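You operate a simulated robot arm through the tools that you are given. There is no shell and no other tool. Be economical: measure what you need, move in short steps, check, and stop when the job is done.

Carry out the task below with a simulated robot arm. There is one attempt and no reset: what you move stays moved.

JOB
Take the short wooden block on the top of the pedal bench and put it away on the oak top of the grey cabinet. Then press the rec key of the tape machine three times. Then fetch the black mug and set it on top of the red hand drum. Then pull the right door of the grey cabinet open. Keep to this order. Set down upright: short wooden block, black mug.

Only the result counts: the job must be done as asked and must still hold three seconds after the hand-in. Knocking over, shifting, dropping, spilling or breaking anything else fails it.

ROBOT AND FRAMES
A 6-joint arm with a two-finger gripper on a trunk, on a base that drives. Base frame: it is fixed to the floor where the robot stands at the start and does not move with it; the origin is under the middle of the robot, x ahead of it, y to its left, z up. Readings come in mm, rad, newtons and seconds.
Its first joint turns from -2.897 to 2.897 rad. Places, roughly: black mug (12x8x10 cm) [-1300, 4500, 1100]; oak top of the grey cabinet [-6000, 800, 900]; rec key of the tape machine [-500, 2100, 800]; red hand drum (17x21x15 cm) [-600, 2700, 800]; right door of the grey cabinet [-6000, 1400, 400]; short wooden block [750, -250, 750]. Payload 2.45 kg.
Tool frame: the origin (TCP) lies between the finger pads and is the grasp point; the fingertips stand 20 mm ahead of it; z points along the fingers, y is the line along which they close. The gripper opens to 140 mm. The gripper's body begins 168 mm behind the TCP.
Orientation is that of the tool frame in the base frame, as a unit quaternion [w, x, y, z]. With the fingers straight down and closing along the base's y, the tool's x points along the base's -x, its y along +y and its z along -z.

CONTROLS
- The arm moves only by the tool play_rows. Its argument "targets" is a list that holds one entry, the list of rows, each a list of 6 numbers: the shift along the tool's x, y, z in units of 150 mm (1.0 is 150 mm), then the turn, a rotation vector about the tool's x, y, z in units of 60 degrees (1.0 is 60 degrees). In form: [[[tx, ty, tz, ax, ay, az], ...]]. A call has 1 to 12 rows; each row is the pose to reach, as a shift and turn from the pose commanded when the call began, along the tool's axes at that moment. "gripper" is the gripper command, from -1 (shut) to 1 (fully open), values between in proportion, set as the call begins (left out, the last holds). A call with a number of a shift or a turn outside -1 to 1 is refused whole. Rows are played at 5 a second. More than 50 mm and 0.15 rad between two rows, or a gripper value outside its range, and nothing of the call is played. Where a pose cannot be reached the arm comes as near as it can. A force on the tool above 40 N (or 10 N above the force at the start of the call, whichever is more), or a blocked arm, ends the call early, and 0.2 s more pass. Each finger travels about 45 mm/s and halts on what it meets, pressing with about 34 N; the grip force reading is that of the motor and also rises with nothing between the fingers. The clock runs only during rows and for 0.2 s after the last one: add rows that repeat a pose to give the fingers time. The reply holds the time, the measured pose of the TCP, the force on the tool along the base axes, the opening and the grip force, in the units named above and with some noise, with the torque about the TCP (base axes, N m) and any sound that the robot's microphone picked up, and new pictures: "pictures" is both (left out), scene, wrist or none.
- Cameras (640 x 400 px; columns grow to the right, rows downward): "scene" is now at [-98.5, 156.8, 1164.2]; the picture's right is [-0.20, -0.98, 0.00], its down [-0.12, 0.02, -0.99] and it looks along [0.97, -0.20, -0.12] (base axes); focal length 250 px, centre (320, 200). "wrist" rides on the gripper at [78, 11, -209] in the tool frame; the picture's right is [-0.14, 0.99, 0.00], its down [-0.92, -0.13, -0.37] and it looks along [-0.37, -0.05, 0.93] (tool axes); focal length 280 px, centre (320, 200). There is no depth. A picture from a camera that has moved, and an enlarged one, comes with that camera's place and axes in the base frame and with its lens.
- base_move(legs): drives the robot by 1 to 6 legs, each [ahead, left, turn to the left] in mm, mm and rad, along the robot's own axes; the way and the turn of a leg run together, so that a leg with both is an arc; at most 1500 mm and 3.142 rad a leg. The arm and the cameras ride along, it lands a little off, and it stops where it bumps. It gives what a move gives, and a new picture of the scene camera.
- aim_head(pan, tilt): turns the head with the scene camera to pan (to the left, within 2.496 rad either way) and tilt (down, from -0.506 to 1.204), counted from straight ahead of the robot. It gives what a move gives, and a new picture of the scene camera.
- close_up(camera, box): a new picture of the part [left, top, right, bottom] of that camera's present view, enlarged. The clock stands still meanwhile.
- job_done(): hands the job in; it is judged then, once.

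Go step by step. Nothing tells you exact positions but the pictures and the camera data: compare them with the known pose of the tool, close in by small moves and look again before you grip or let go. The budget is 165 turns and 260 pictures, counting those below and the enlarged ones. Unless the task says otherwise, let go and move clear before handing in, and close with one line.

The tools are called by a JSON object that holds its "fn" and its "kwargs". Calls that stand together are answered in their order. play_rows: Moves the arm, as the interface text tells. Its arguments: {"type":"object","properties":{"targets":{"type":"array","items":{"type":"array","items":{"type":"array","items":{"type":"number"}}}},"gripper":{"type":"number"},"pictures":{"type":"string","enum":["both","scene","wrist","none"]}},"required":["targets"]} The other tools are called the same way: base_move (legs) drives the base; aim_head (pan, tilt) turns the head that bears the scene camera; close_up (camera, box) takes an enlarged picture of a part of a camera's view; job_done () hands the job in.

At the start:

```text
clock: 0.0
tool_pos: [431.9, -38.4, 1126.9]
tcp_rot: [0.0, 0.0, 1.0, 0.0]
ft_force: [-0.2, 0.2, 0.2]
wrist_torque: [0.0, -0.02, -0.01]
finger_gap: 140.0
gripper_force: 0.1
robot x, y, heading: [0.0, 0.6, -0.001]
head pan, tilt: [-0.197, 0.119]
```

scene: 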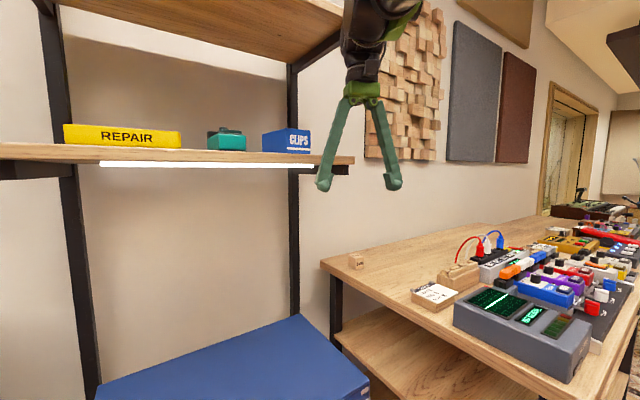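
wrist: 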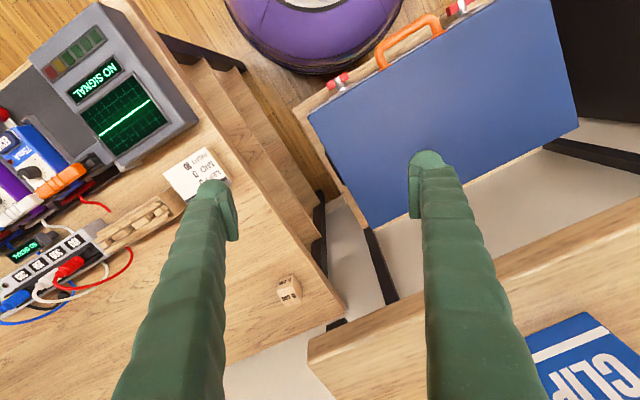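

I see a small wooden cube near the bench's left edge and other wooden things beside the pedals. I take a closer look before choosing.

{"fn": "close_up", "kwargs": {"camera": "scene", "box": [320, 220, 520, 345]}}

{"fn": "close_up", "kwargs": {"camera": "wrist", "box": [80, 140, 340, 320]}}

```text
3.20 times, centred on (420, 282) of scene
camera zoom: at [-98.5, 156.8, 1164.2], right [-0.2, -0.98, 0.0], down [-0.12, 0.02, -0.99], along [0.97, -0.2, -0.12], focal length 801 px, centre (0, -64)
```

zoom: 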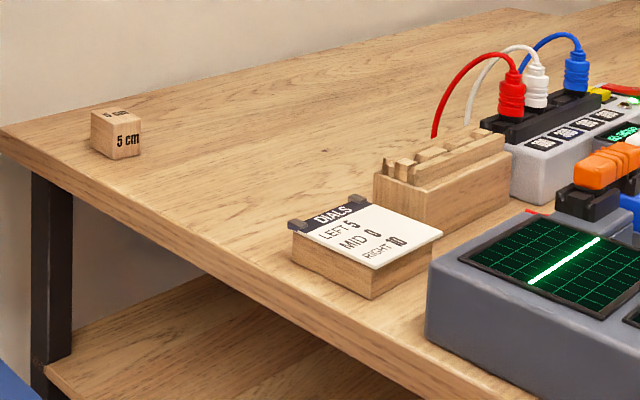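

```text
2.22 times, centred on (210, 230) of wrist
camera zoom: at [353.3, -29.0, 1335.4], right [0.14, 0.99, 0.0], down [0.92, -0.13, 0.37], along [0.37, -0.05, -0.93], focal length 623 px, centre (564, 133)
```

zoom: 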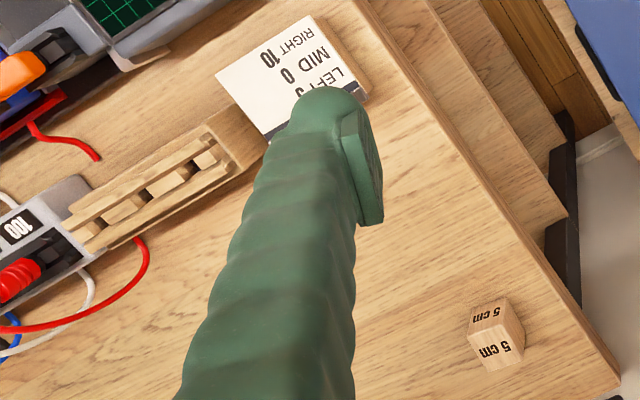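

A 5 cm wooden cube stands at about (780,-165). I check the rest of the bench for other wooden blocks before committing.

{"fn": "aim_head", "kwargs": {"pan": -0.9, "tilt": 0.45}}

{"fn": "aim_head", "kwargs": {"pan": -0.35, "tilt": 0.45}}

```text
clock: 1.1
tool_pos: [432.6, -38.8, 1127.5]
tcp_rot: [0.001, 0.0, 1.0, 0.0]
ft_force: [-0.9, -0.1, -1.3]
wrist_torque: [0.01, 0.0, 0.01]
finger_gap: 139.7
gripper_force: 0.1
robot x, y, heading: [2.0, 5.5, -0.002]
head pan, tilt: [-0.901, 0.45]
camera scene: at [-104.7, 134.9, 1152.7], right [-0.43, -0.9, 0.0], down [-0.22, 0.1, -0.97], along [0.88, -0.42, -0.24], focal length 250 px, centre (320, 200)
```

scene: 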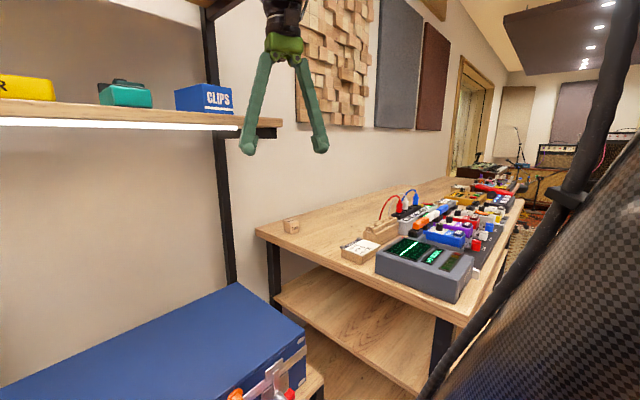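

```text
clock: 2.0
tool_pos: [430.8, -40.9, 1126.9]
tcp_rot: [0.0, 0.0, 1.0, 0.0]
ft_force: [-0.1, 1.3, -0.2]
wrist_torque: [0.0, 0.03, -0.01]
finger_gap: 140.0
gripper_force: 0.2
robot x, y, heading: [-0.0, -3.2, -0.002]
head pan, tilt: [-0.351, 0.45]
camera scene: at [-102.8, 143.2, 1133.7], right [-0.34, -0.94, 0.0], down [-0.41, 0.15, -0.9], along [0.85, -0.31, -0.43], focal length 250 px, centre (320, 200)
```

scene: 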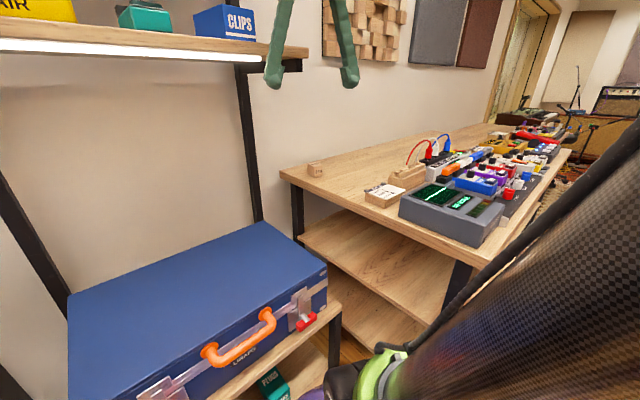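

The cube is the only loose short wooden block, near the bench's back-left corner, with a shelf corner close to the arm's path. I back off slightly to the right so that the arm clears that shelf.

{"fn": "base_move", "kwargs": {"legs": [[-130, -130, 0]]}}

{"fn": "aim_head", "kwargs": {"pan": -0.1, "tilt": 0.4}}

```text
clock: 3.5
tool_pos: [304.0, -167.7, 1127.2]
tcp_rot: [0.001, 0.0, 1.0, 0.0]
ft_force: [-0.1, 0.2, 1.0]
wrist_torque: [-0.01, 0.0, 0.0]
finger_gap: 139.9
gripper_force: 0.2
robot x, y, heading: [-129.4, -131.3, 0.002]
head pan, tilt: [-0.351, 0.45]
camera scene: at [-231.9, 15.6, 1133.4], right [-0.34, -0.94, 0.0], down [-0.41, 0.15, -0.9], along [0.85, -0.31, -0.44], focal length 250 px, centre (320, 200)
```

scene: 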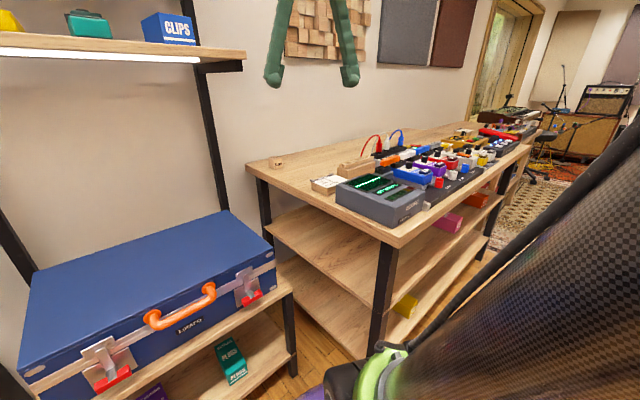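

```text
clock: 4.3
tool_pos: [303.7, -167.5, 1126.2]
tcp_rot: [0.0, 0.0, 1.0, 0.0]
ft_force: [-0.7, 0.1, 0.5]
wrist_torque: [0.01, -0.03, 0.02]
finger_gap: 139.8
gripper_force: 0.1
robot x, y, heading: [-130.9, -128.5, 0.003]
head pan, tilt: [-0.099, 0.4]
camera scene: at [-226.0, 37.9, 1138.1], right [-0.1, -0.99, 0.0], down [-0.39, 0.04, -0.92], along [0.92, -0.09, -0.39], focal length 250 px, centre (320, 200)
```

scene: 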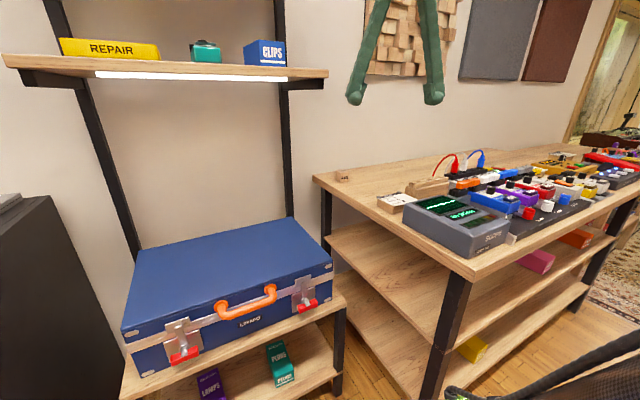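

The cube sits at about (775,-160,820) and the shelf corner at about (500,-55,1193). I extend the arm ahead, staying right of the shelf.

{"fn": "play_rows", "kwargs": {"targets": [[[-0.3, -0.1, 0, 0, 0, 0], [-0.6, -0.2, 0.1, 0, 0, 0], [-0.9, -0.2, 0.3, 0, 0, 0], [-1, -0.2, 0.5, 0, 0, 0], [-1, -0.2, 0.7, 0, 0, 0]]], "pictures": "none"}}

{"fn": "play_rows", "kwargs": {"targets": [[[-0.3, 0, 0, 0, 0, 0], [-0.6, 0, 0, 0, 0, 0], [-0.9, 0, 0, 0, 0, 0], [-1, 0, 0, 0, 0, 0], [-1, 0, 0, 0, 0, 0]]], "pictures": "both"}}

```text
refused: row 3 steps farther than a row can; nothing moved
```

```text
clock: 5.5
tool_pos: [453.3, -167.7, 1128.9]
tcp_rot: [0.0, 0.0, 1.0, -0.001]
ft_force: [0.8, -0.3, 0.6]
wrist_torque: [0.03, 0.03, -0.02]
finger_gap: 139.8
gripper_force: 0.1
robot x, y, heading: [-128.9, -128.7, 0.002]
head pan, tilt: [-0.099, 0.4]
camera scene: at [-226.0, 37.9, 1138.1], right [-0.1, -0.99, 0.0], down [-0.39, 0.04, -0.92], along [0.92, -0.09, -0.39], focal length 250 px, centre (320, 200)
camera wrist: at [374.5, -157.0, 1336.9], right [0.14, 0.99, 0.0], down [0.92, -0.13, 0.37], along [0.36, -0.05, -0.93], focal length 280 px, centre (320, 200)
```

scene: 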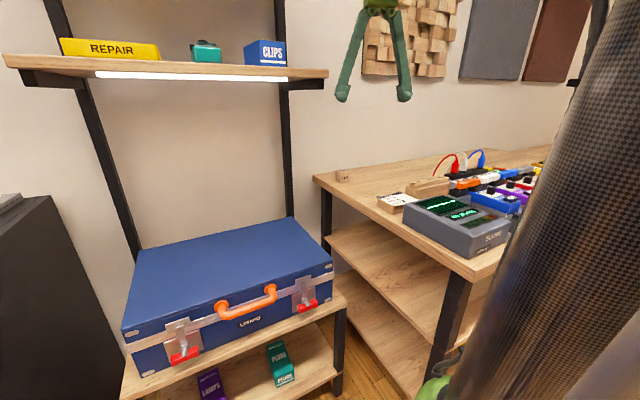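
wrist: 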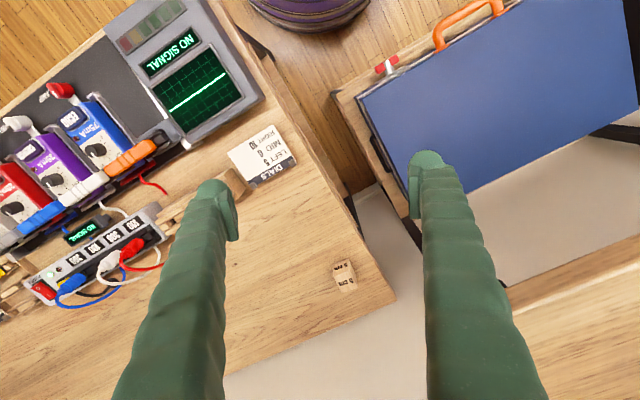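

Both views agree on the cube at about (763,-157,823). I extend and descend further.

{"fn": "play_rows", "kwargs": {"targets": [[[0, 0, 0.3, 0, 0, 0], [0, 0, 0.6, 0, 0, 0], [-0.3, 0, 0.6, 0, 0, 0], [-0.6, 0, 0.6, 0, 0, 0], [-0.9, 0, 0.6, 0, 0, 0], [-1, 0, 0.8, 0, 0, 0], [-1, 0, 0.8, 0, 0, 0]]], "pictures": "both"}}

```text
clock: 7.1
tool_pos: [603.0, -169.2, 1006.2]
tcp_rot: [0.0, 0.0, 1.0, 0.0]
ft_force: [0.6, 0.7, -0.6]
wrist_torque: [-0.01, -0.01, 0.0]
finger_gap: 140.1
gripper_force: 0.0
robot x, y, heading: [-130.2, -129.2, -0.001]
head pan, tilt: [-0.099, 0.4]
camera scene: at [-225.9, 37.9, 1138.1], right [-0.1, -0.99, 0.0], down [-0.39, 0.04, -0.92], along [0.92, -0.09, -0.39], focal length 250 px, centre (320, 200)
camera wrist: at [524.3, -157.8, 1214.4], right [0.14, 0.99, 0.0], down [0.92, -0.13, 0.37], along [0.36, -0.05, -0.93], focal length 280 px, centre (320, 200)
```

scene: 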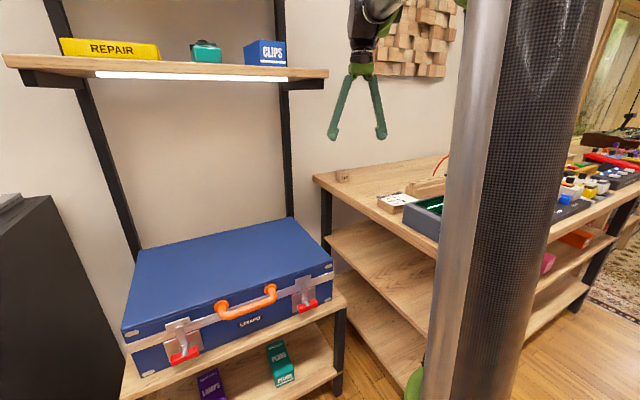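
wrist: 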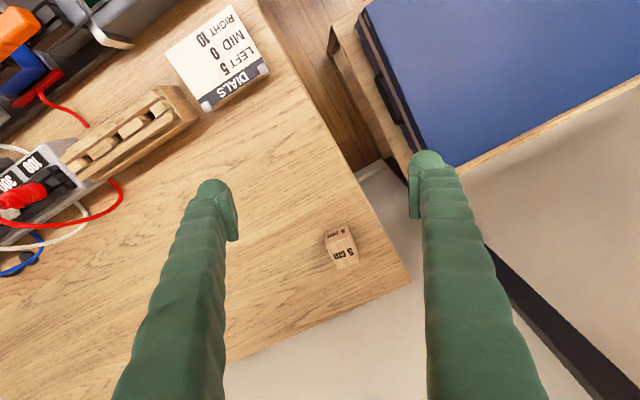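

Cube confirmed at about (761,-155,820). I go above it and check its orientation.

{"fn": "play_rows", "kwargs": {"targets": [[[-0.3, 0.04, 0, 0, 0, 0], [-0.6, 0.08, 0, 0, 0, 0], [-0.9, 0.1, 0, 0, 0, 0], [-0.9, 0.1, 0.3, 0, 0, 0], [-0.9, 0.1, 0.6, 0, 0, 0], [-0.9, 0.1, 0.6, 0, 0, 0]]], "pictures": "none"}}

{"fn": "close_up", "kwargs": {"camera": "wrist", "box": [200, 80, 500, 268]}}

```text
clock: 8.5
tool_pos: [737.5, -153.1, 917.6]
tcp_rot: [0.0, 0.0, 1.0, -0.001]
ft_force: [0.3, -0.2, -0.3]
wrist_torque: [0.0, 0.0, 0.02]
finger_gap: 140.2
gripper_force: 0.1
robot x, y, heading: [-129.7, -125.5, -0.002]
head pan, tilt: [-0.099, 0.4]
```

```text
2.13 times, centred on (350, 174) of wrist
camera zoom: at [658.7, -142.8, 1125.6], right [0.14, 0.99, 0.0], down [0.92, -0.13, 0.37], along [0.36, -0.05, -0.93], focal length 597 px, centre (256, 255)
```

zoom: 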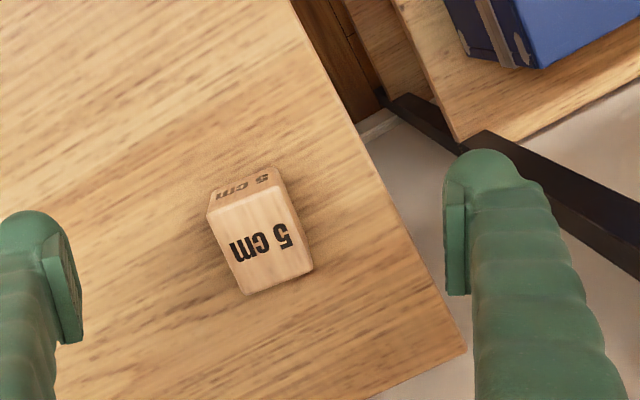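

The block is turned about 15° from the base axes, its centre at about (760,-154). I yaw the gripper to match and lower partway.

{"fn": "play_rows", "kwargs": {"targets": [[[-0.08, -0.005, 0, 0, 0, -0.13], [-0.153, -0.01, 0, 0, 0, -0.26], [-0.153, -0.01, 0.25, 0, 0, -0.26], [-0.153, -0.01, 0.48, 0, 0, -0.26], [-0.153, -0.01, 0.48, 0, 0, -0.26]]], "pictures": "both"}}

```text
clock: 9.7
tool_pos: [762.2, -153.6, 844.7]
tcp_rot: [0.0, -0.135, 0.991, 0.0]
ft_force: [0.4, 0.0, -0.8]
wrist_torque: [0.02, 0.01, -0.02]
finger_gap: 140.0
gripper_force: 0.0
robot x, y, heading: [-130.3, -125.5, -0.002]
head pan, tilt: [-0.099, 0.4]
camera scene: at [-225.8, 37.9, 1138.1], right [-0.1, -0.99, 0.0], down [-0.39, 0.04, -0.92], along [0.92, -0.09, -0.39], focal length 250 px, centre (320, 200)
camera wrist: at [682.4, -164.4, 1053.4], right [-0.13, 0.99, 0.0], down [0.92, 0.12, 0.37], along [0.37, 0.05, -0.93], focal length 280 px, centre (320, 200)
```

scene: 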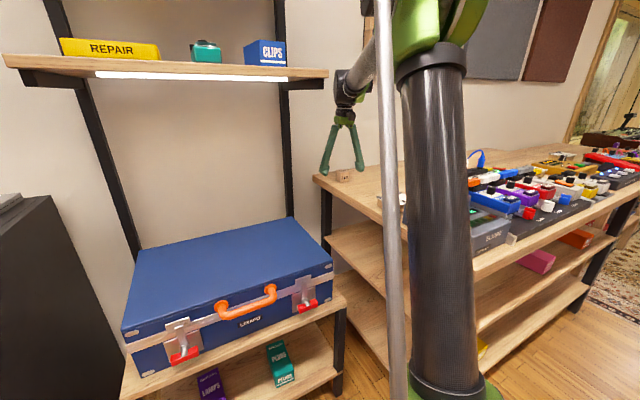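
wrist: 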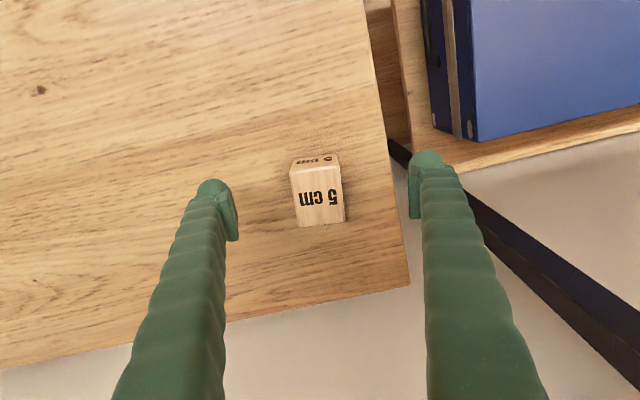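

The block lies between the fingers, a little left of centre. I lower a bit and check the height from the side with the scene camera.

{"fn": "play_rows", "kwargs": {"targets": [[[0, -0.02, 0.1, 0, 0, 0], [0, -0.02, 0.1, 0, 0, 0]]], "pictures": "wrist"}}

{"fn": "close_up", "kwargs": {"camera": "scene", "box": [296, 110, 396, 172]}}

```text
clock: 10.3
tool_pos: [762.6, -156.8, 832.3]
tcp_rot: [-0.001, -0.136, 0.991, -0.001]
ft_force: [0.0, 0.8, -0.9]
wrist_torque: [0.03, -0.01, 0.0]
finger_gap: 139.8
gripper_force: 0.0
robot x, y, heading: [-129.7, -126.4, 0.004]
head pan, tilt: [-0.099, 0.4]
camera wrist: at [683.3, -167.1, 1038.9], right [-0.13, 0.99, 0.0], down [0.92, 0.12, 0.37], along [0.37, 0.05, -0.93], focal length 280 px, centre (320, 200)
```

wrist: 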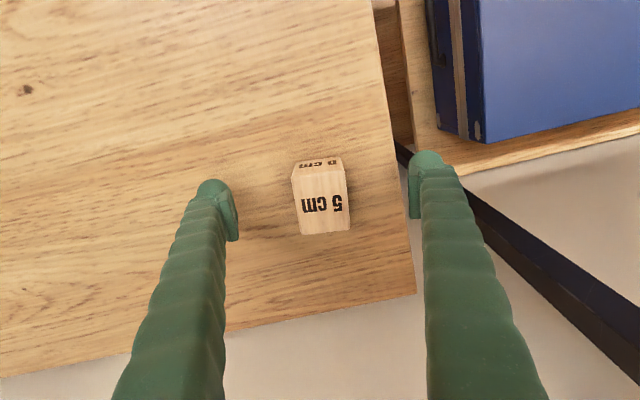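

```text
6.40 times, centred on (346, 141) of scene
camera zoom: at [-225.8, 37.9, 1138.1], right [-0.1, -0.99, 0.0], down [-0.39, 0.04, -0.92], along [0.92, -0.09, -0.39], focal length 1602 px, centre (154, 578)
```

zoom: 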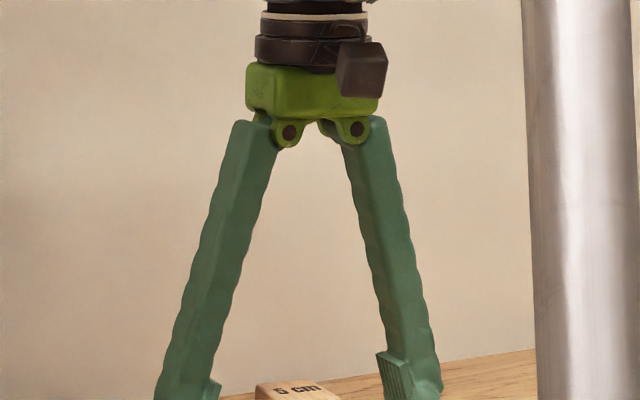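

{"fn": "close_up", "kwargs": {"camera": "scene", "box": [306, 150, 386, 200]}}

```text
8.00 times, centred on (346, 175) of scene
camera zoom: at [-225.8, 37.9, 1138.1], right [-0.1, -0.99, 0.0], down [-0.39, 0.04, -0.92], along [0.92, -0.09, -0.39], focal length 2003 px, centre (112, 400)
```

zoom: 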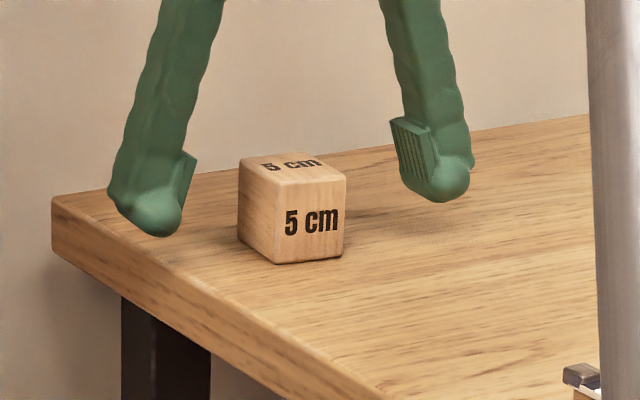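

The block is a cube about 40 mm tall, and the fingertips hover about 11 mm above the bench. I lower 5 mm and close.

{"fn": "play_rows", "kwargs": {"targets": [[[0, 0, 0.035, 0, 0, 0], [0, 0, 0.035, 0, 0, 0]]], "pictures": "none"}}

{"fn": "play_rows", "kwargs": {"targets": [[[0, 0, 0, 0, 0, 0], [0, 0, 0, 0, 0, 0], [0, 0, 0, 0, 0, 0], [0, 0, 0, 0, 0, 0], [0, 0, 0, 0, 0, 0], [0, 0, 0, 0, 0, 0], [0, 0, 0, 0, 0, 0], [0, 0, 0, 0, 0, 0]]], "gripper": -1, "pictures": "wrist"}}

```text
clock: 10.9
tool_pos: [763.2, -156.2, 825.9]
tcp_rot: [0.0, -0.136, 0.991, -0.001]
ft_force: [-0.1, -0.9, 0.5]
wrist_torque: [-0.04, 0.0, -0.02]
finger_gap: 140.1
gripper_force: 0.1
robot x, y, heading: [-129.5, -124.2, -0.006]
head pan, tilt: [-0.099, 0.4]
```

```text
clock: 12.7
tool_pos: [761.9, -157.9, 825.7]
tcp_rot: [0.0, -0.136, 0.991, 0.0]
ft_force: [0.9, -0.5, 0.7]
wrist_torque: [0.0, 0.04, -0.02]
finger_gap: 38.5
gripper_force: 34.0
robot x, y, heading: [-133.3, -129.1, -0.0]
head pan, tilt: [-0.099, 0.4]
camera wrist: at [682.9, -167.3, 1033.5], right [-0.13, 0.99, 0.0], down [0.92, 0.12, 0.37], along [0.37, 0.05, -0.93], focal length 280 px, centre (320, 200)
```

wrist: 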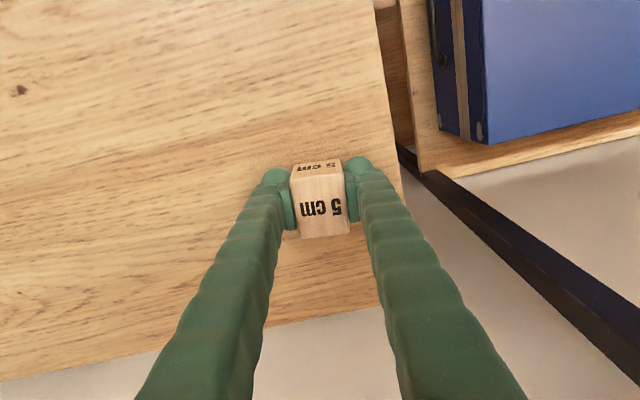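

The block is held (38.5 mm). I lift and retract the arm along the way it came.

{"fn": "play_rows", "kwargs": {"targets": [[[0, 0, -0.3, 0, 0, 0], [0, 0, -0.6, 0, 0, 0], [0, 0, -0.9, 0, 0, 0], [0.3, 0.08, -1, 0, 0, 0], [0.6, 0.14, -1, 0, 0, 0], [0.9, 0.2, -1, 0, 0, 0]]], "pictures": "none"}}

{"fn": "play_rows", "kwargs": {"targets": [[[0.3, 0.08, 0, 0, 0, 0], [0.6, 0.16, 0, 0, 0, 0], [0.9, 0.24, 0, 0, 0, 0]]], "pictures": "none"}}

{"fn": "play_rows", "kwargs": {"targets": [[[0.3, 0.08, 0, 0, 0, 0], [0.6, 0.16, -0.1, 0, 0, 0.13], [0.9, 0.24, -0.2, 0, 0, 0.26], [0.9, 0.24, -0.5, 0, 0, 0.26], [0.9, 0.24, -0.5, 0, 0, 0.26]]], "pictures": "both"}}

```text
clock: 14.1
tool_pos: [627.3, -164.5, 975.0]
tcp_rot: [0.0, -0.136, 0.991, 0.0]
ft_force: [0.9, -0.1, -1.1]
wrist_torque: [0.0, 0.08, -0.03]
finger_gap: 38.4
gripper_force: 34.4
robot x, y, heading: [-128.3, -129.0, 0.003]
head pan, tilt: [-0.099, 0.4]
```

```text
clock: 14.9
tool_pos: [483.8, -166.5, 972.7]
tcp_rot: [-0.001, -0.135, 0.991, -0.001]
ft_force: [0.6, -0.2, -0.8]
wrist_torque: [0.04, 0.08, -0.02]
finger_gap: 38.8
gripper_force: 34.2
robot x, y, heading: [-133.0, -130.9, 0.003]
head pan, tilt: [-0.099, 0.4]
```

```text
clock: 16.1
tool_pos: [342.9, -170.1, 1051.0]
tcp_rot: [0.0, 0.0, 1.0, 0.0]
ft_force: [0.2, -0.6, 0.2]
wrist_torque: [0.03, 0.01, 0.02]
finger_gap: 38.3
gripper_force: 34.2
robot x, y, heading: [-128.6, -129.4, 0.002]
head pan, tilt: [-0.099, 0.4]
camera scene: at [-225.9, 37.9, 1138.1], right [-0.1, -0.99, 0.0], down [-0.39, 0.04, -0.92], along [0.92, -0.09, -0.39], focal length 250 px, centre (320, 200)
camera wrist: at [264.7, -159.6, 1259.1], right [0.14, 0.99, 0.0], down [0.92, -0.13, 0.37], along [0.37, -0.05, -0.93], focal length 280 px, centre (320, 200)
```

scene: 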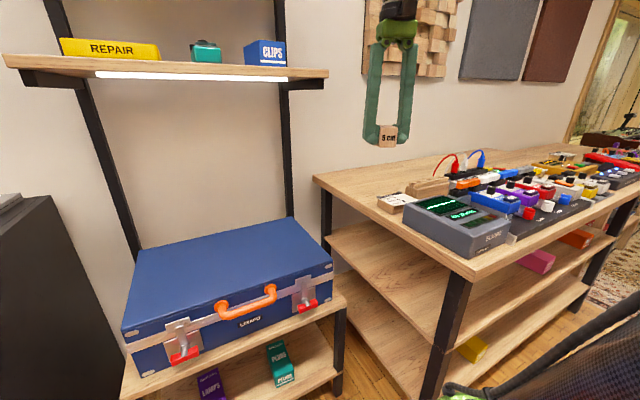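
wrist: 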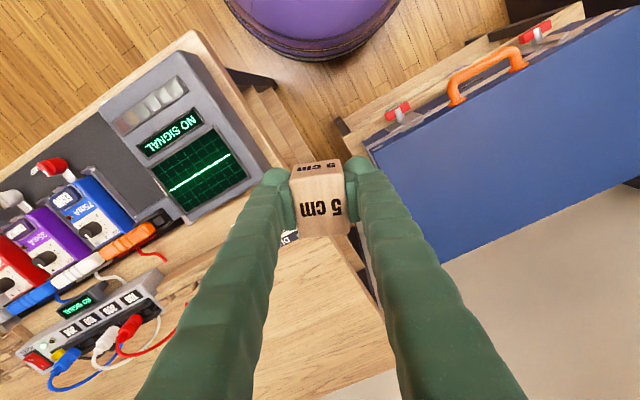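

Block in hand. Now I look around for the route to the cabinet, which lies far behind and left of me.

{"fn": "aim_head", "kwargs": {"pan": 1.5, "tilt": 0.25}}

{"fn": "aim_head", "kwargs": {"pan": 2.45, "tilt": 0.25}}

{"fn": "aim_head", "kwargs": {"pan": -2.45, "tilt": 0.25}}

```text
clock: 17.8
tool_pos: [342.9, -170.1, 1052.4]
tcp_rot: [0.0, 0.0, 1.0, 0.0]
ft_force: [0.7, 0.1, -0.4]
wrist_torque: [-0.03, 0.01, 0.04]
finger_gap: 38.4
gripper_force: 33.8
robot x, y, heading: [-134.1, -124.7, -0.001]
head pan, tilt: [1.499, 0.25]
camera scene: at [-311.4, 140.3, 1152.1], right [1.0, -0.07, 0.0], down [-0.02, -0.25, -0.97], along [0.07, 0.97, -0.25], focal length 250 px, centre (320, 200)
```

scene: 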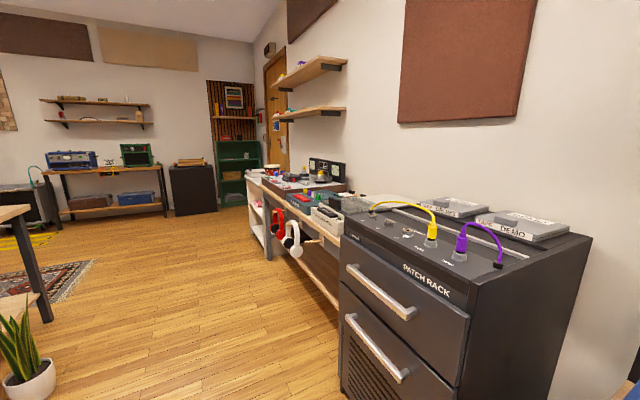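

```text
clock: 19.0
tool_pos: [343.6, -169.8, 1050.1]
tcp_rot: [0.0, 0.0, 1.0, 0.0]
ft_force: [-0.2, -0.1, -0.4]
wrist_torque: [0.01, 0.0, 0.01]
finger_gap: 38.7
gripper_force: 33.9
robot x, y, heading: [-126.0, -129.1, 0.001]
head pan, tilt: [2.45, 0.25]
camera scene: at [-390.1, 106.8, 1152.1], right [0.64, 0.77, 0.0], down [0.19, -0.16, -0.97], along [-0.75, 0.62, -0.25], focal length 250 px, centre (320, 200)
```

scene: 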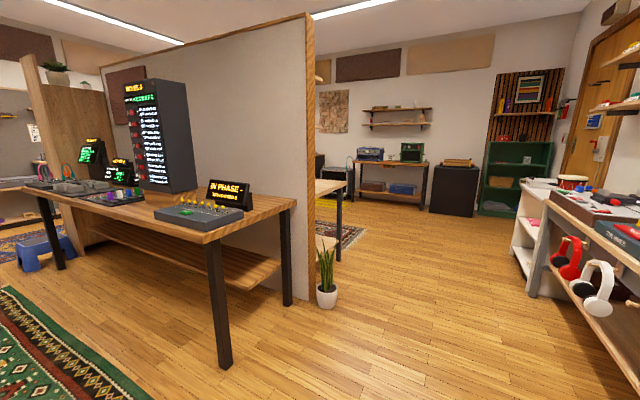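

```text
clock: 22.9
tool_pos: [343.9, -169.4, 1050.7]
tcp_rot: [0.0, 0.0, 1.0, 0.0]
ft_force: [0.5, 0.4, -0.5]
wrist_torque: [0.03, 0.02, -0.02]
finger_gap: 38.3
gripper_force: 34.0
robot x, y, heading: [-129.6, -128.3, -0.001]
head pan, tilt: [-2.45, 0.25]
camera scene: at [-390.1, -12.4, 1152.1], right [-0.64, 0.77, 0.0], down [0.19, 0.16, -0.97], along [-0.75, -0.62, -0.25], focal length 250 px, centre (320, 200)
```

scene: 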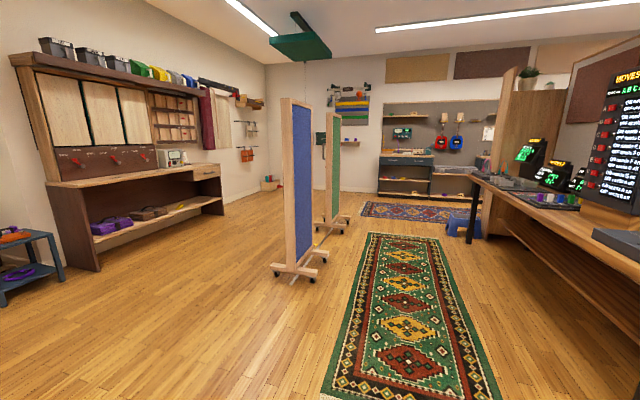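

The room is turned about 23° from my frame, and the cabinet lies beyond the partition with the desk. I back away from the bench and turn to face the corridor along the green runner.

{"fn": "base_move", "kwargs": {"legs": [[-350, -60, 0], [0, 0, -2.73]]}}

{"fn": "aim_head", "kwargs": {"pan": 0, "tilt": 0.3}}

```text
clock: 31.5
tool_pos: [-925.2, -358.1, 1050.9]
tcp_rot: [0.0, 0.974, 0.225, -0.001]
ft_force: [-0.4, 0.1, -0.4]
wrist_torque: [0.01, -0.03, -0.03]
finger_gap: 38.7
gripper_force: 33.8
robot x, y, heading: [-480.8, -192.4, -2.687]
head pan, tilt: [-2.45, 0.25]
camera scene: at [-193.8, -178.6, 1152.1], right [0.91, -0.41, 0.0], down [-0.1, -0.22, -0.97], along [0.4, 0.88, -0.25], focal length 250 px, centre (320, 200)
```

scene: 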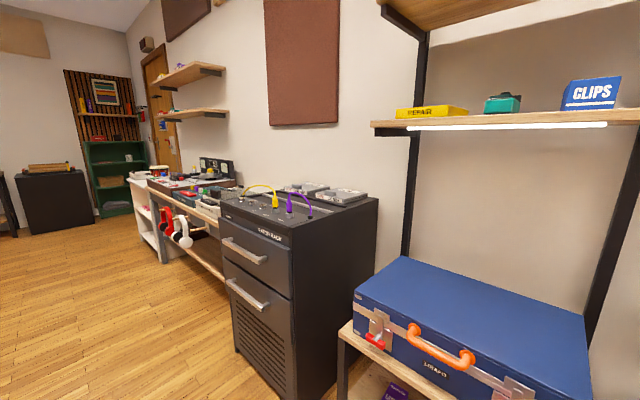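

```text
clock: 33.8
tool_pos: [-924.9, -358.3, 1050.8]
tcp_rot: [0.0, 0.975, 0.224, 0.0]
ft_force: [0.6, 0.5, 0.1]
wrist_torque: [0.0, 0.0, -0.02]
finger_gap: 38.5
gripper_force: 34.2
robot x, y, heading: [-479.4, -192.3, -2.69]
head pan, tilt: [0.0, 0.3]
camera scene: at [-316.4, -304.5, 1147.3], right [-0.44, 0.9, 0.0], down [0.27, 0.13, -0.96], along [-0.86, -0.42, -0.3], focal length 250 px, centre (320, 200)
```

scene: 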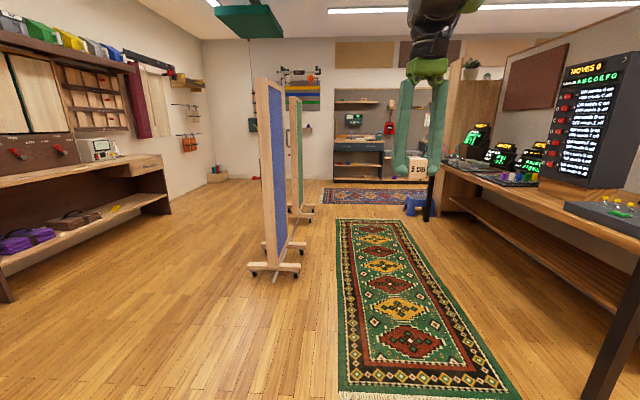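

The corridor ahead is clear: screens to the left, desk to the right. I drive along the runner, shifted to the right.

{"fn": "base_move", "kwargs": {"legs": [[1450, -380, 0], [1400, 0, 0]]}}

{"fn": "aim_head", "kwargs": {"pan": -0.9, "tilt": 0.3}}

```text
clock: 47.8
tool_pos: [-3634.9, -1334.0, 1050.7]
tcp_rot: [0.0, 0.97, 0.244, 0.0]
ft_force: [-0.4, -0.6, -0.8]
wrist_torque: [0.01, 0.03, 0.0]
finger_gap: 38.6
gripper_force: 34.2
robot x, y, heading: [-3197.6, -1146.0, -2.65]
head pan, tilt: [0.0, 0.3]
camera scene: at [-3029.8, -1255.6, 1147.3], right [-0.47, 0.88, 0.0], down [0.26, 0.14, -0.96], along [-0.84, -0.45, -0.3], focal length 250 px, centre (320, 200)
```

scene: 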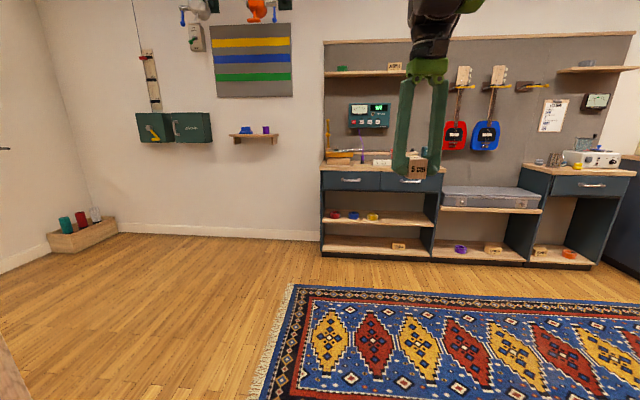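

```text
clock: 49.0
tool_pos: [-3636.3, -1333.5, 1050.8]
tcp_rot: [-0.001, 0.97, 0.244, 0.0]
ft_force: [-0.4, -0.2, -0.9]
wrist_torque: [-0.02, 0.02, -0.01]
finger_gap: 38.3
gripper_force: 33.7
robot x, y, heading: [-3201.7, -1148.0, -2.648]
head pan, tilt: [-0.901, 0.3]
camera scene: at [-3033.3, -1174.4, 1147.3], right [0.4, 0.92, 0.0], down [0.27, -0.12, -0.96], along [-0.88, 0.38, -0.3], focal length 250 px, centre (320, 200)
```

scene: 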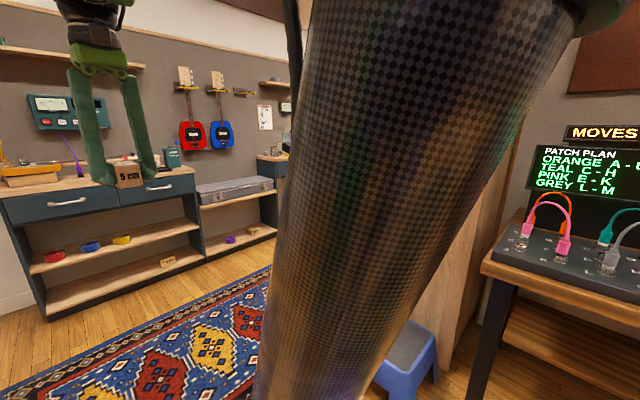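

I am at the end of the corridor; the workbench ahead isn't the target. I move ahead a bit and turn right to look past the bookcase.

{"fn": "base_move", "kwargs": {"legs": [[850, 0, 0], [0, 0, -1.55]]}}

{"fn": "aim_head", "kwargs": {"pan": 0.1, "tilt": 0.3}}

```text
clock: 57.2
tool_pos: [-4158.3, -1132.5, 1050.5]
tcp_rot: [0.0, 0.878, -0.479, 0.0]
ft_force: [0.2, 0.1, -0.4]
wrist_torque: [0.0, 0.02, -0.02]
finger_gap: 38.4
gripper_force: 34.0
robot x, y, heading: [-3938.6, -1554.5, 2.141]
head pan, tilt: [-0.901, 0.3]
camera scene: at [-3952.6, -1719.7, 1147.3], right [0.95, -0.32, 0.0], down [-0.1, -0.28, -0.96], along [0.31, 0.9, -0.3], focal length 250 px, centre (320, 200)
```

scene: 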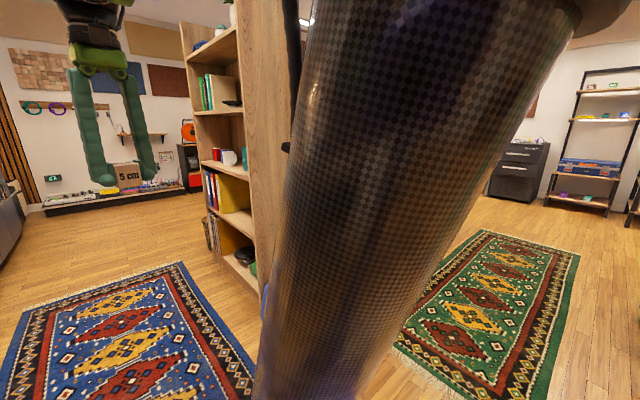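

```text
clock: 58.5
tool_pos: [-4158.2, -1132.3, 1049.8]
tcp_rot: [0.0, 0.878, -0.479, 0.0]
ft_force: [-0.4, 0.2, -0.6]
wrist_torque: [0.02, 0.0, 0.01]
finger_gap: 38.6
gripper_force: 34.1
robot x, y, heading: [-3938.7, -1557.9, 2.139]
head pan, tilt: [0.099, 0.3]
camera scene: at [-4040.8, -1734.7, 1147.3], right [0.78, 0.62, 0.0], down [0.18, -0.23, -0.96], along [-0.59, 0.75, -0.3], focal length 250 px, centre (320, 200)
```

scene: 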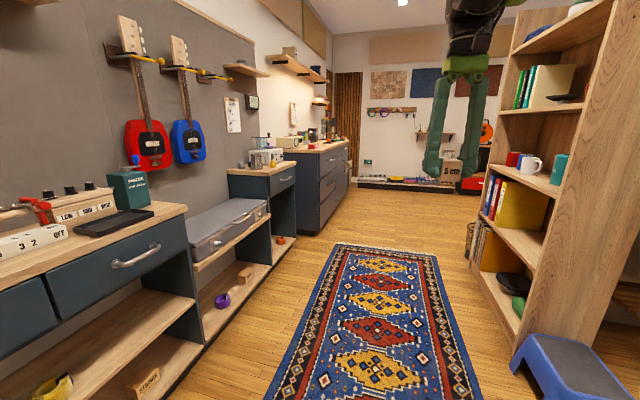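

A larger slate-grey cabinet with an oak top stands past the workbench on the left; it fits the given place. I zoom in.

{"fn": "close_up", "kwargs": {"camera": "scene", "box": [220, 90, 380, 250]}}

{"fn": "base_move", "kwargs": {"legs": [[1500, 0, 0]]}}

```text
2.50 times, centred on (300, 170) of scene
camera zoom: at [-4040.8, -1734.7, 1147.3], right [0.78, 0.62, 0.0], down [0.18, -0.23, -0.96], along [-0.59, 0.75, -0.3], focal length 626 px, centre (370, 275)
```

zoom: 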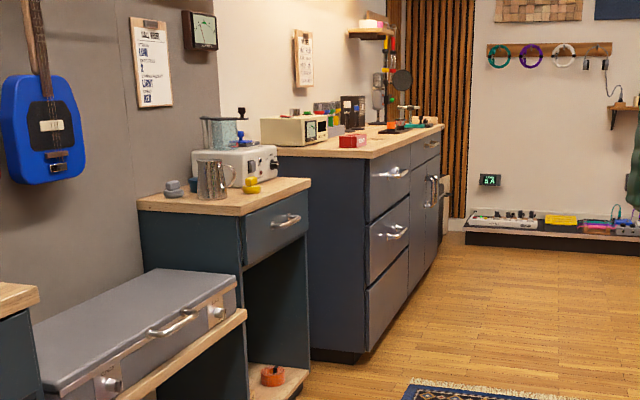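

```text
clock: 65.9
tool_pos: [-4976.1, 116.9, 1050.1]
tcp_rot: [0.0, 0.88, -0.474, 0.0]
ft_force: [0.1, 0.5, 0.1]
wrist_torque: [0.0, 0.03, -0.02]
finger_gap: 38.5
gripper_force: 33.8
robot x, y, heading: [-4753.5, -302.6, 2.151]
head pan, tilt: [0.099, 0.3]
camera scene: at [-4851.8, -484.5, 1147.3], right [0.78, 0.63, 0.0], down [0.19, -0.23, -0.96], along [-0.6, 0.74, -0.3], focal length 250 px, centre (320, 200)
```

scene: 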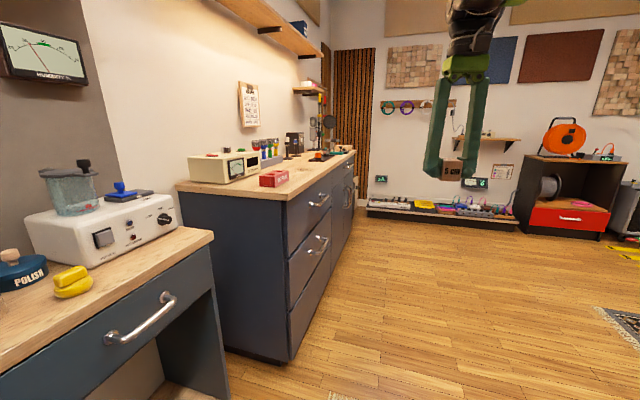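

The grey cabinet's front runs from about (-5560,160) to (-6200,1750), with drawers at the near end and doors at the far end. I drive in front of it and turn to face it.

{"fn": "base_move", "kwargs": {"legs": [[1387, -352, 0], [0, 0, 1.372]]}}

{"fn": "aim_head", "kwargs": {"pan": 0.0, "tilt": 0.5}}

```text
clock: 76.4
tool_pos: [-5684.6, 915.7, 1050.0]
tcp_rot: [0.0, 0.981, 0.196, 0.0]
ft_force: [-0.2, 0.0, -1.3]
wrist_torque: [0.03, 0.04, 0.03]
finger_gap: 38.5
gripper_force: 34.0
robot x, y, heading: [-5232.5, 1065.2, -2.746]
head pan, tilt: [0.099, 0.3]
camera scene: at [-5070.0, 925.8, 1147.3], right [-0.47, 0.88, 0.0], down [0.26, 0.14, -0.96], along [-0.84, -0.45, -0.3], focal length 250 px, centre (320, 200)
```

scene: 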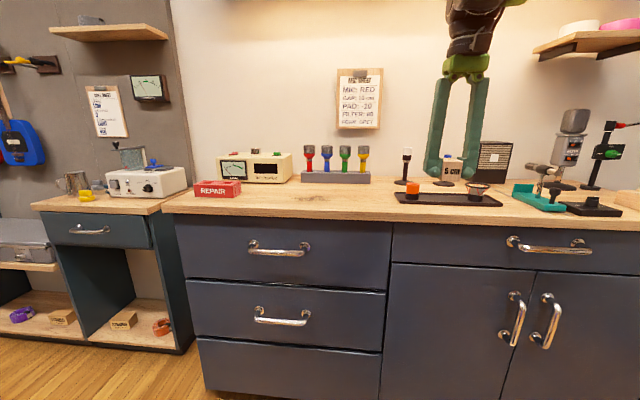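

```text
clock: 77.1
tool_pos: [-5683.5, 916.3, 1050.0]
tcp_rot: [0.0, 0.981, 0.196, 0.0]
ft_force: [0.5, 0.4, -0.5]
wrist_torque: [0.0, 0.01, -0.01]
finger_gap: 38.5
gripper_force: 34.3
robot x, y, heading: [-5228.8, 1058.4, -2.747]
head pan, tilt: [0.0, 0.499]
camera scene: at [-5071.8, 935.1, 1129.0], right [-0.39, 0.92, 0.0], down [0.44, 0.18, -0.88], along [-0.81, -0.34, -0.48], focal length 250 px, centre (320, 200)
```

scene: 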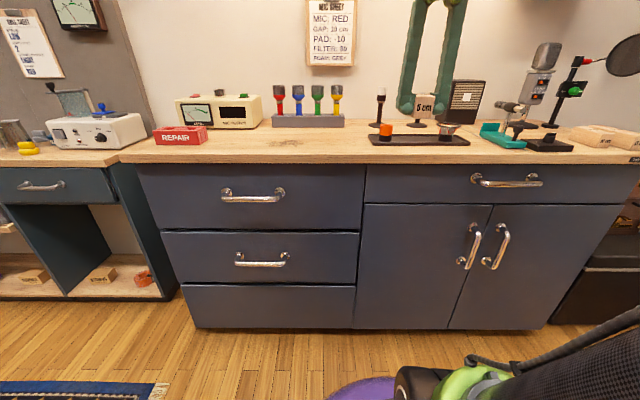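

The oak top has a free stretch between the red REPAIR box and the black tray. I drive left and a bit closer to face it.

{"fn": "base_move", "kwargs": {"legs": [[130, 340, 0]]}}

{"fn": "play_rows", "kwargs": {"targets": [[[0, 0, 0, 0, 0, 0]]], "pictures": "wrist"}}

```text
clock: 79.4
tool_pos: [-5676.9, 557.2, 1050.5]
tcp_rot: [-0.001, 0.98, 0.197, 0.0]
ft_force: [-0.1, -0.5, -0.3]
wrist_torque: [0.02, -0.01, 0.0]
finger_gap: 38.4
gripper_force: 34.3
robot x, y, heading: [-5220.5, 701.0, -2.747]
head pan, tilt: [0.0, 0.499]
camera scene: at [-5063.9, 576.6, 1128.9], right [-0.39, 0.92, 0.0], down [0.44, 0.18, -0.88], along [-0.81, -0.34, -0.48], focal length 250 px, centre (320, 200)
```

scene: 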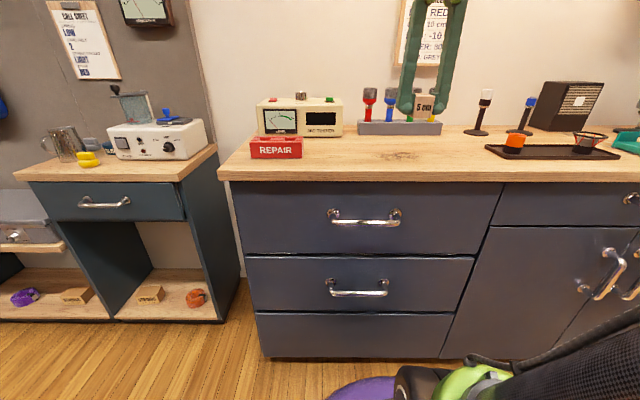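

```text
clock: 79.8
tool_pos: [-5676.2, 556.0, 1050.8]
tcp_rot: [0.0, 0.98, 0.197, 0.0]
ft_force: [1.0, 0.2, -0.5]
wrist_torque: [-0.02, 0.01, 0.03]
finger_gap: 38.4
gripper_force: 33.6
robot x, y, heading: [-5220.8, 699.3, -2.749]
head pan, tilt: [0.0, 0.499]
camera wrist: at [-5601.2, 576.6, 1258.9], right [0.26, -0.97, 0.0], down [-0.9, -0.24, 0.37], along [-0.36, -0.09, -0.93], focal length 280 px, centre (320, 200)
```

wrist: 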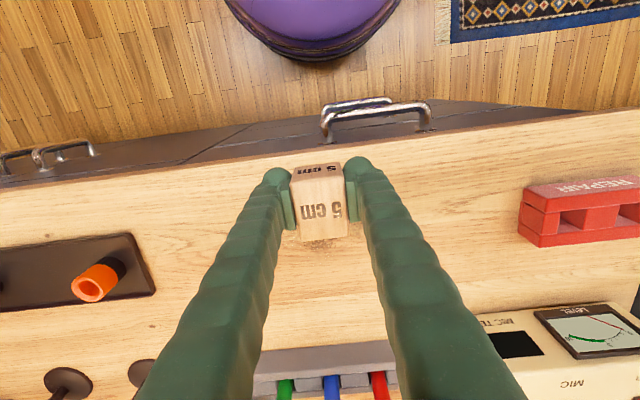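

I move forward 130 mm over the free patch and lower most of the way, then check the gap.

{"fn": "play_rows", "kwargs": {"targets": [[[-0.3, 0, 0, 0, 0, 0], [-0.6, 0, 0, 0, 0, 0], [-0.88, 0, 0, 0, 0, 0], [-0.88, 0, 0.3, 0, 0, 0], [-0.88, 0, 0.6, 0, 0, 0], [-0.88, 0, 0.8, 0, 0, 0], [-0.88, 0, 0.8, 0, 0, 0]]], "pictures": "both"}}

{"fn": "close_up", "kwargs": {"camera": "scene", "box": [360, 90, 480, 165]}}

```text
clock: 81.4
tool_pos: [-5797.8, 504.9, 930.1]
tcp_rot: [-0.001, 0.98, 0.197, 0.001]
ft_force: [0.0, -0.1, -0.8]
wrist_torque: [0.0, -0.02, -0.03]
finger_gap: 38.7
gripper_force: 34.0
robot x, y, heading: [-5225.9, 701.1, -2.745]
head pan, tilt: [0.0, 0.499]
camera scene: at [-5064.0, 576.5, 1129.0], right [-0.39, 0.92, 0.0], down [0.44, 0.18, -0.88], along [-0.81, -0.34, -0.48], focal length 250 px, centre (320, 200)
camera wrist: at [-5722.3, 525.0, 1137.0], right [0.26, -0.97, 0.0], down [-0.9, -0.24, 0.37], along [-0.36, -0.09, -0.93], focal length 280 px, centre (320, 200)
```

scene: 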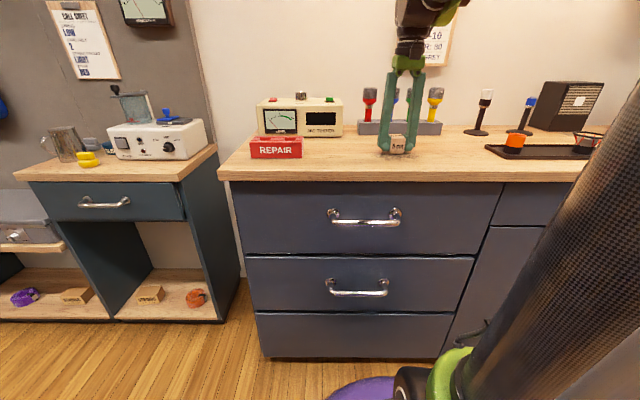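
wrist: 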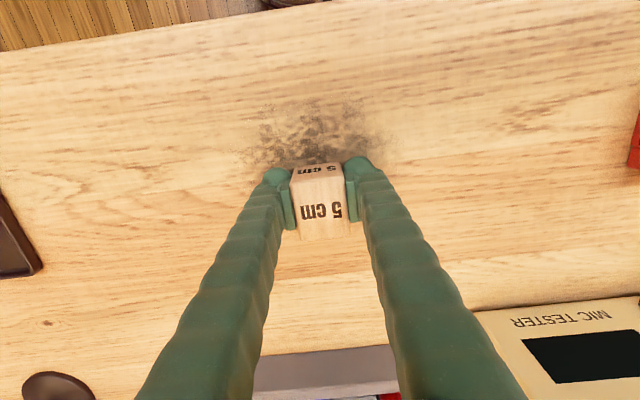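

```text
5.33 times, centred on (420, 128) of scene
camera zoom: at [-5064.0, 576.5, 1129.0], right [-0.39, 0.92, 0.0], down [0.44, 0.18, -0.88], along [-0.81, -0.34, -0.48], focal length 1335 px, centre (-213, 587)
```

zoom: 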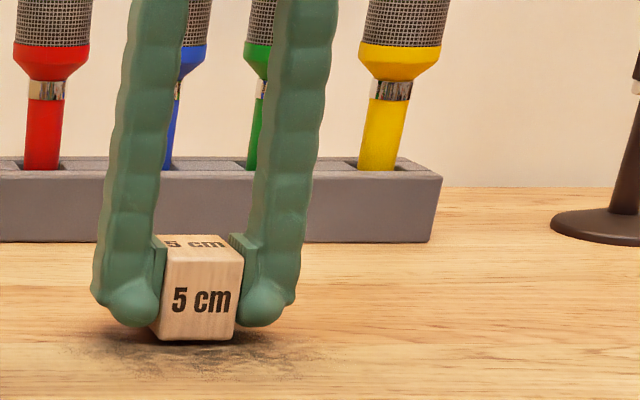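

I lower slowly until contact.

{"fn": "play_rows", "kwargs": {"targets": [[[0, 0, 0.05, 0, 0, 0], [0, 0, 0.1, 0, 0, 0], [0, 0, 0.15, 0, 0, 0], [0, 0, 0.15, 0, 0, 0]]], "pictures": "none"}}

{"fn": "close_up", "kwargs": {"camera": "scene", "box": [360, 100, 480, 175]}}

```text
clock: 82.0
tool_pos: [-5798.4, 505.5, 920.2]
tcp_rot: [0.0, 0.98, 0.197, 0.001]
ft_force: [5.6, 0.2, 18.3]
wrist_torque: [0.02, -0.15, 0.06]
finger_gap: 38.9
gripper_force: 34.0
robot x, y, heading: [-5222.4, 698.8, -2.748]
head pan, tilt: [0.0, 0.499]
stopped in row 2: the force on the tool passed its limit at 85 N (the readings are from after the stop); the commanded pose is now the measured one
```

```text
5.33 times, centred on (420, 138) of scene
camera zoom: at [-5063.2, 576.7, 1128.9], right [-0.39, 0.92, 0.0], down [0.44, 0.18, -0.88], along [-0.81, -0.34, -0.48], focal length 1335 px, centre (-213, 533)
```

zoom: 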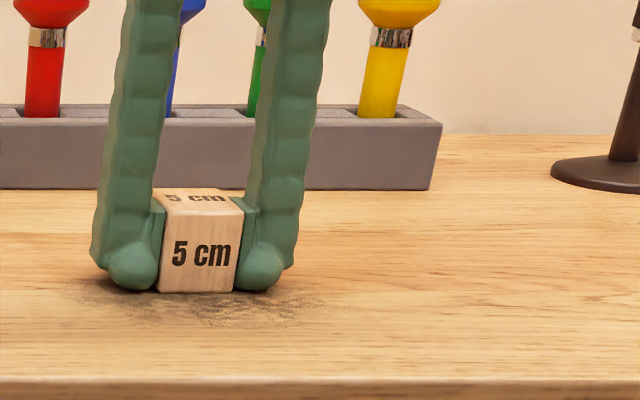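

The block stands on the top (surface about 895). I release it and rise.

{"fn": "play_rows", "kwargs": {"targets": [[[0, 0, -0.005, 0, 0, 0], [0, 0, -0.005, 0, 0, 0], [0, 0, -0.005, 0, 0, 0], [0, 0, -0.005, 0, 0, 0]]], "gripper": 0, "pictures": "wrist"}}

{"fn": "play_rows", "kwargs": {"targets": [[[0, 0, -0.3, 0, 0, 0], [0, 0, -0.6, 0, 0, 0], [0, 0, -0.9, 0, 0, 0], [0.2, 0, -1, 0, 0, 0], [0.5, 0, -1, 0, 0, 0], [0.8, 0, -1, 0, 0, 0], [1, 0, -1, 0, 0, 0]]], "pictures": "both"}}

```text
clock: 83.0
tool_pos: [-5799.0, 505.4, 919.5]
tcp_rot: [0.0, 0.981, 0.196, 0.0]
ft_force: [0.5, -0.5, -0.3]
wrist_torque: [0.0, 0.02, 0.01]
finger_gap: 69.8
gripper_force: 0.0
robot x, y, heading: [-5222.3, 706.3, -2.746]
head pan, tilt: [0.0, 0.499]
camera wrist: at [-5723.4, 525.5, 1127.9], right [0.26, -0.97, 0.0], down [-0.9, -0.24, 0.37], along [-0.36, -0.09, -0.93], focal length 280 px, centre (320, 200)
```

wrist: 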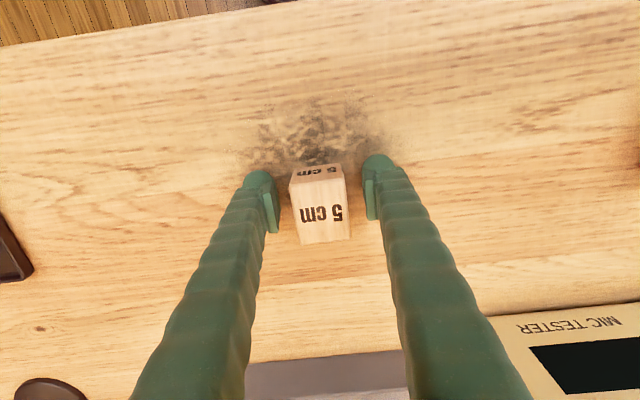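

```text
clock: 84.6
tool_pos: [-5660.9, 565.3, 1069.2]
tcp_rot: [0.0, 0.98, 0.198, -0.001]
ft_force: [0.4, -1.0, 0.1]
wrist_torque: [-0.01, -0.07, -0.04]
finger_gap: 70.0
gripper_force: 0.1
robot x, y, heading: [-5226.0, 699.6, -2.746]
head pan, tilt: [0.0, 0.499]
camera scene: at [-5064.1, 576.5, 1129.0], right [-0.39, 0.92, 0.0], down [0.44, 0.18, -0.88], along [-0.81, -0.34, -0.48], focal length 250 px, centre (320, 200)
camera wrist: at [-5585.9, 585.6, 1277.8], right [0.26, -0.97, 0.0], down [-0.9, -0.24, 0.37], along [-0.36, -0.09, -0.93], focal length 280 px, centre (320, 200)
```

scene: 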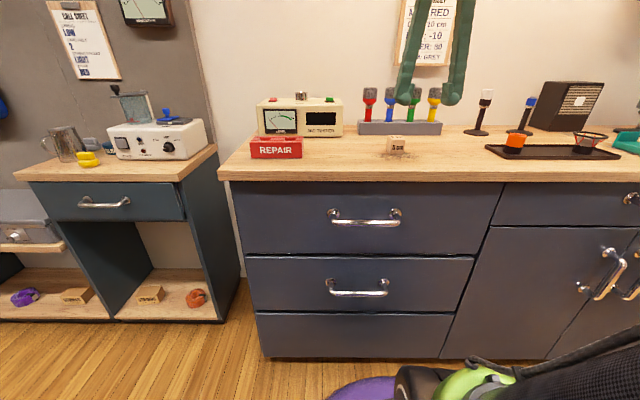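
wrist: 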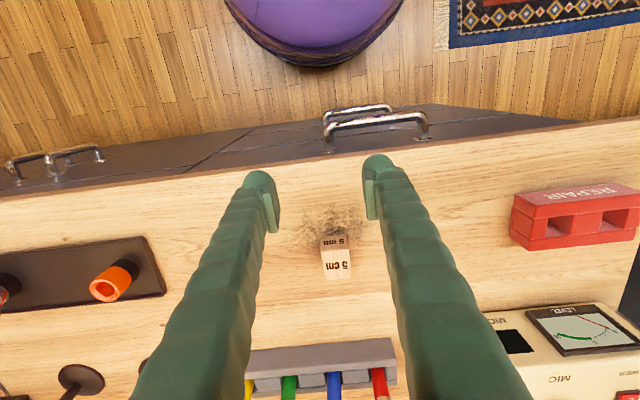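

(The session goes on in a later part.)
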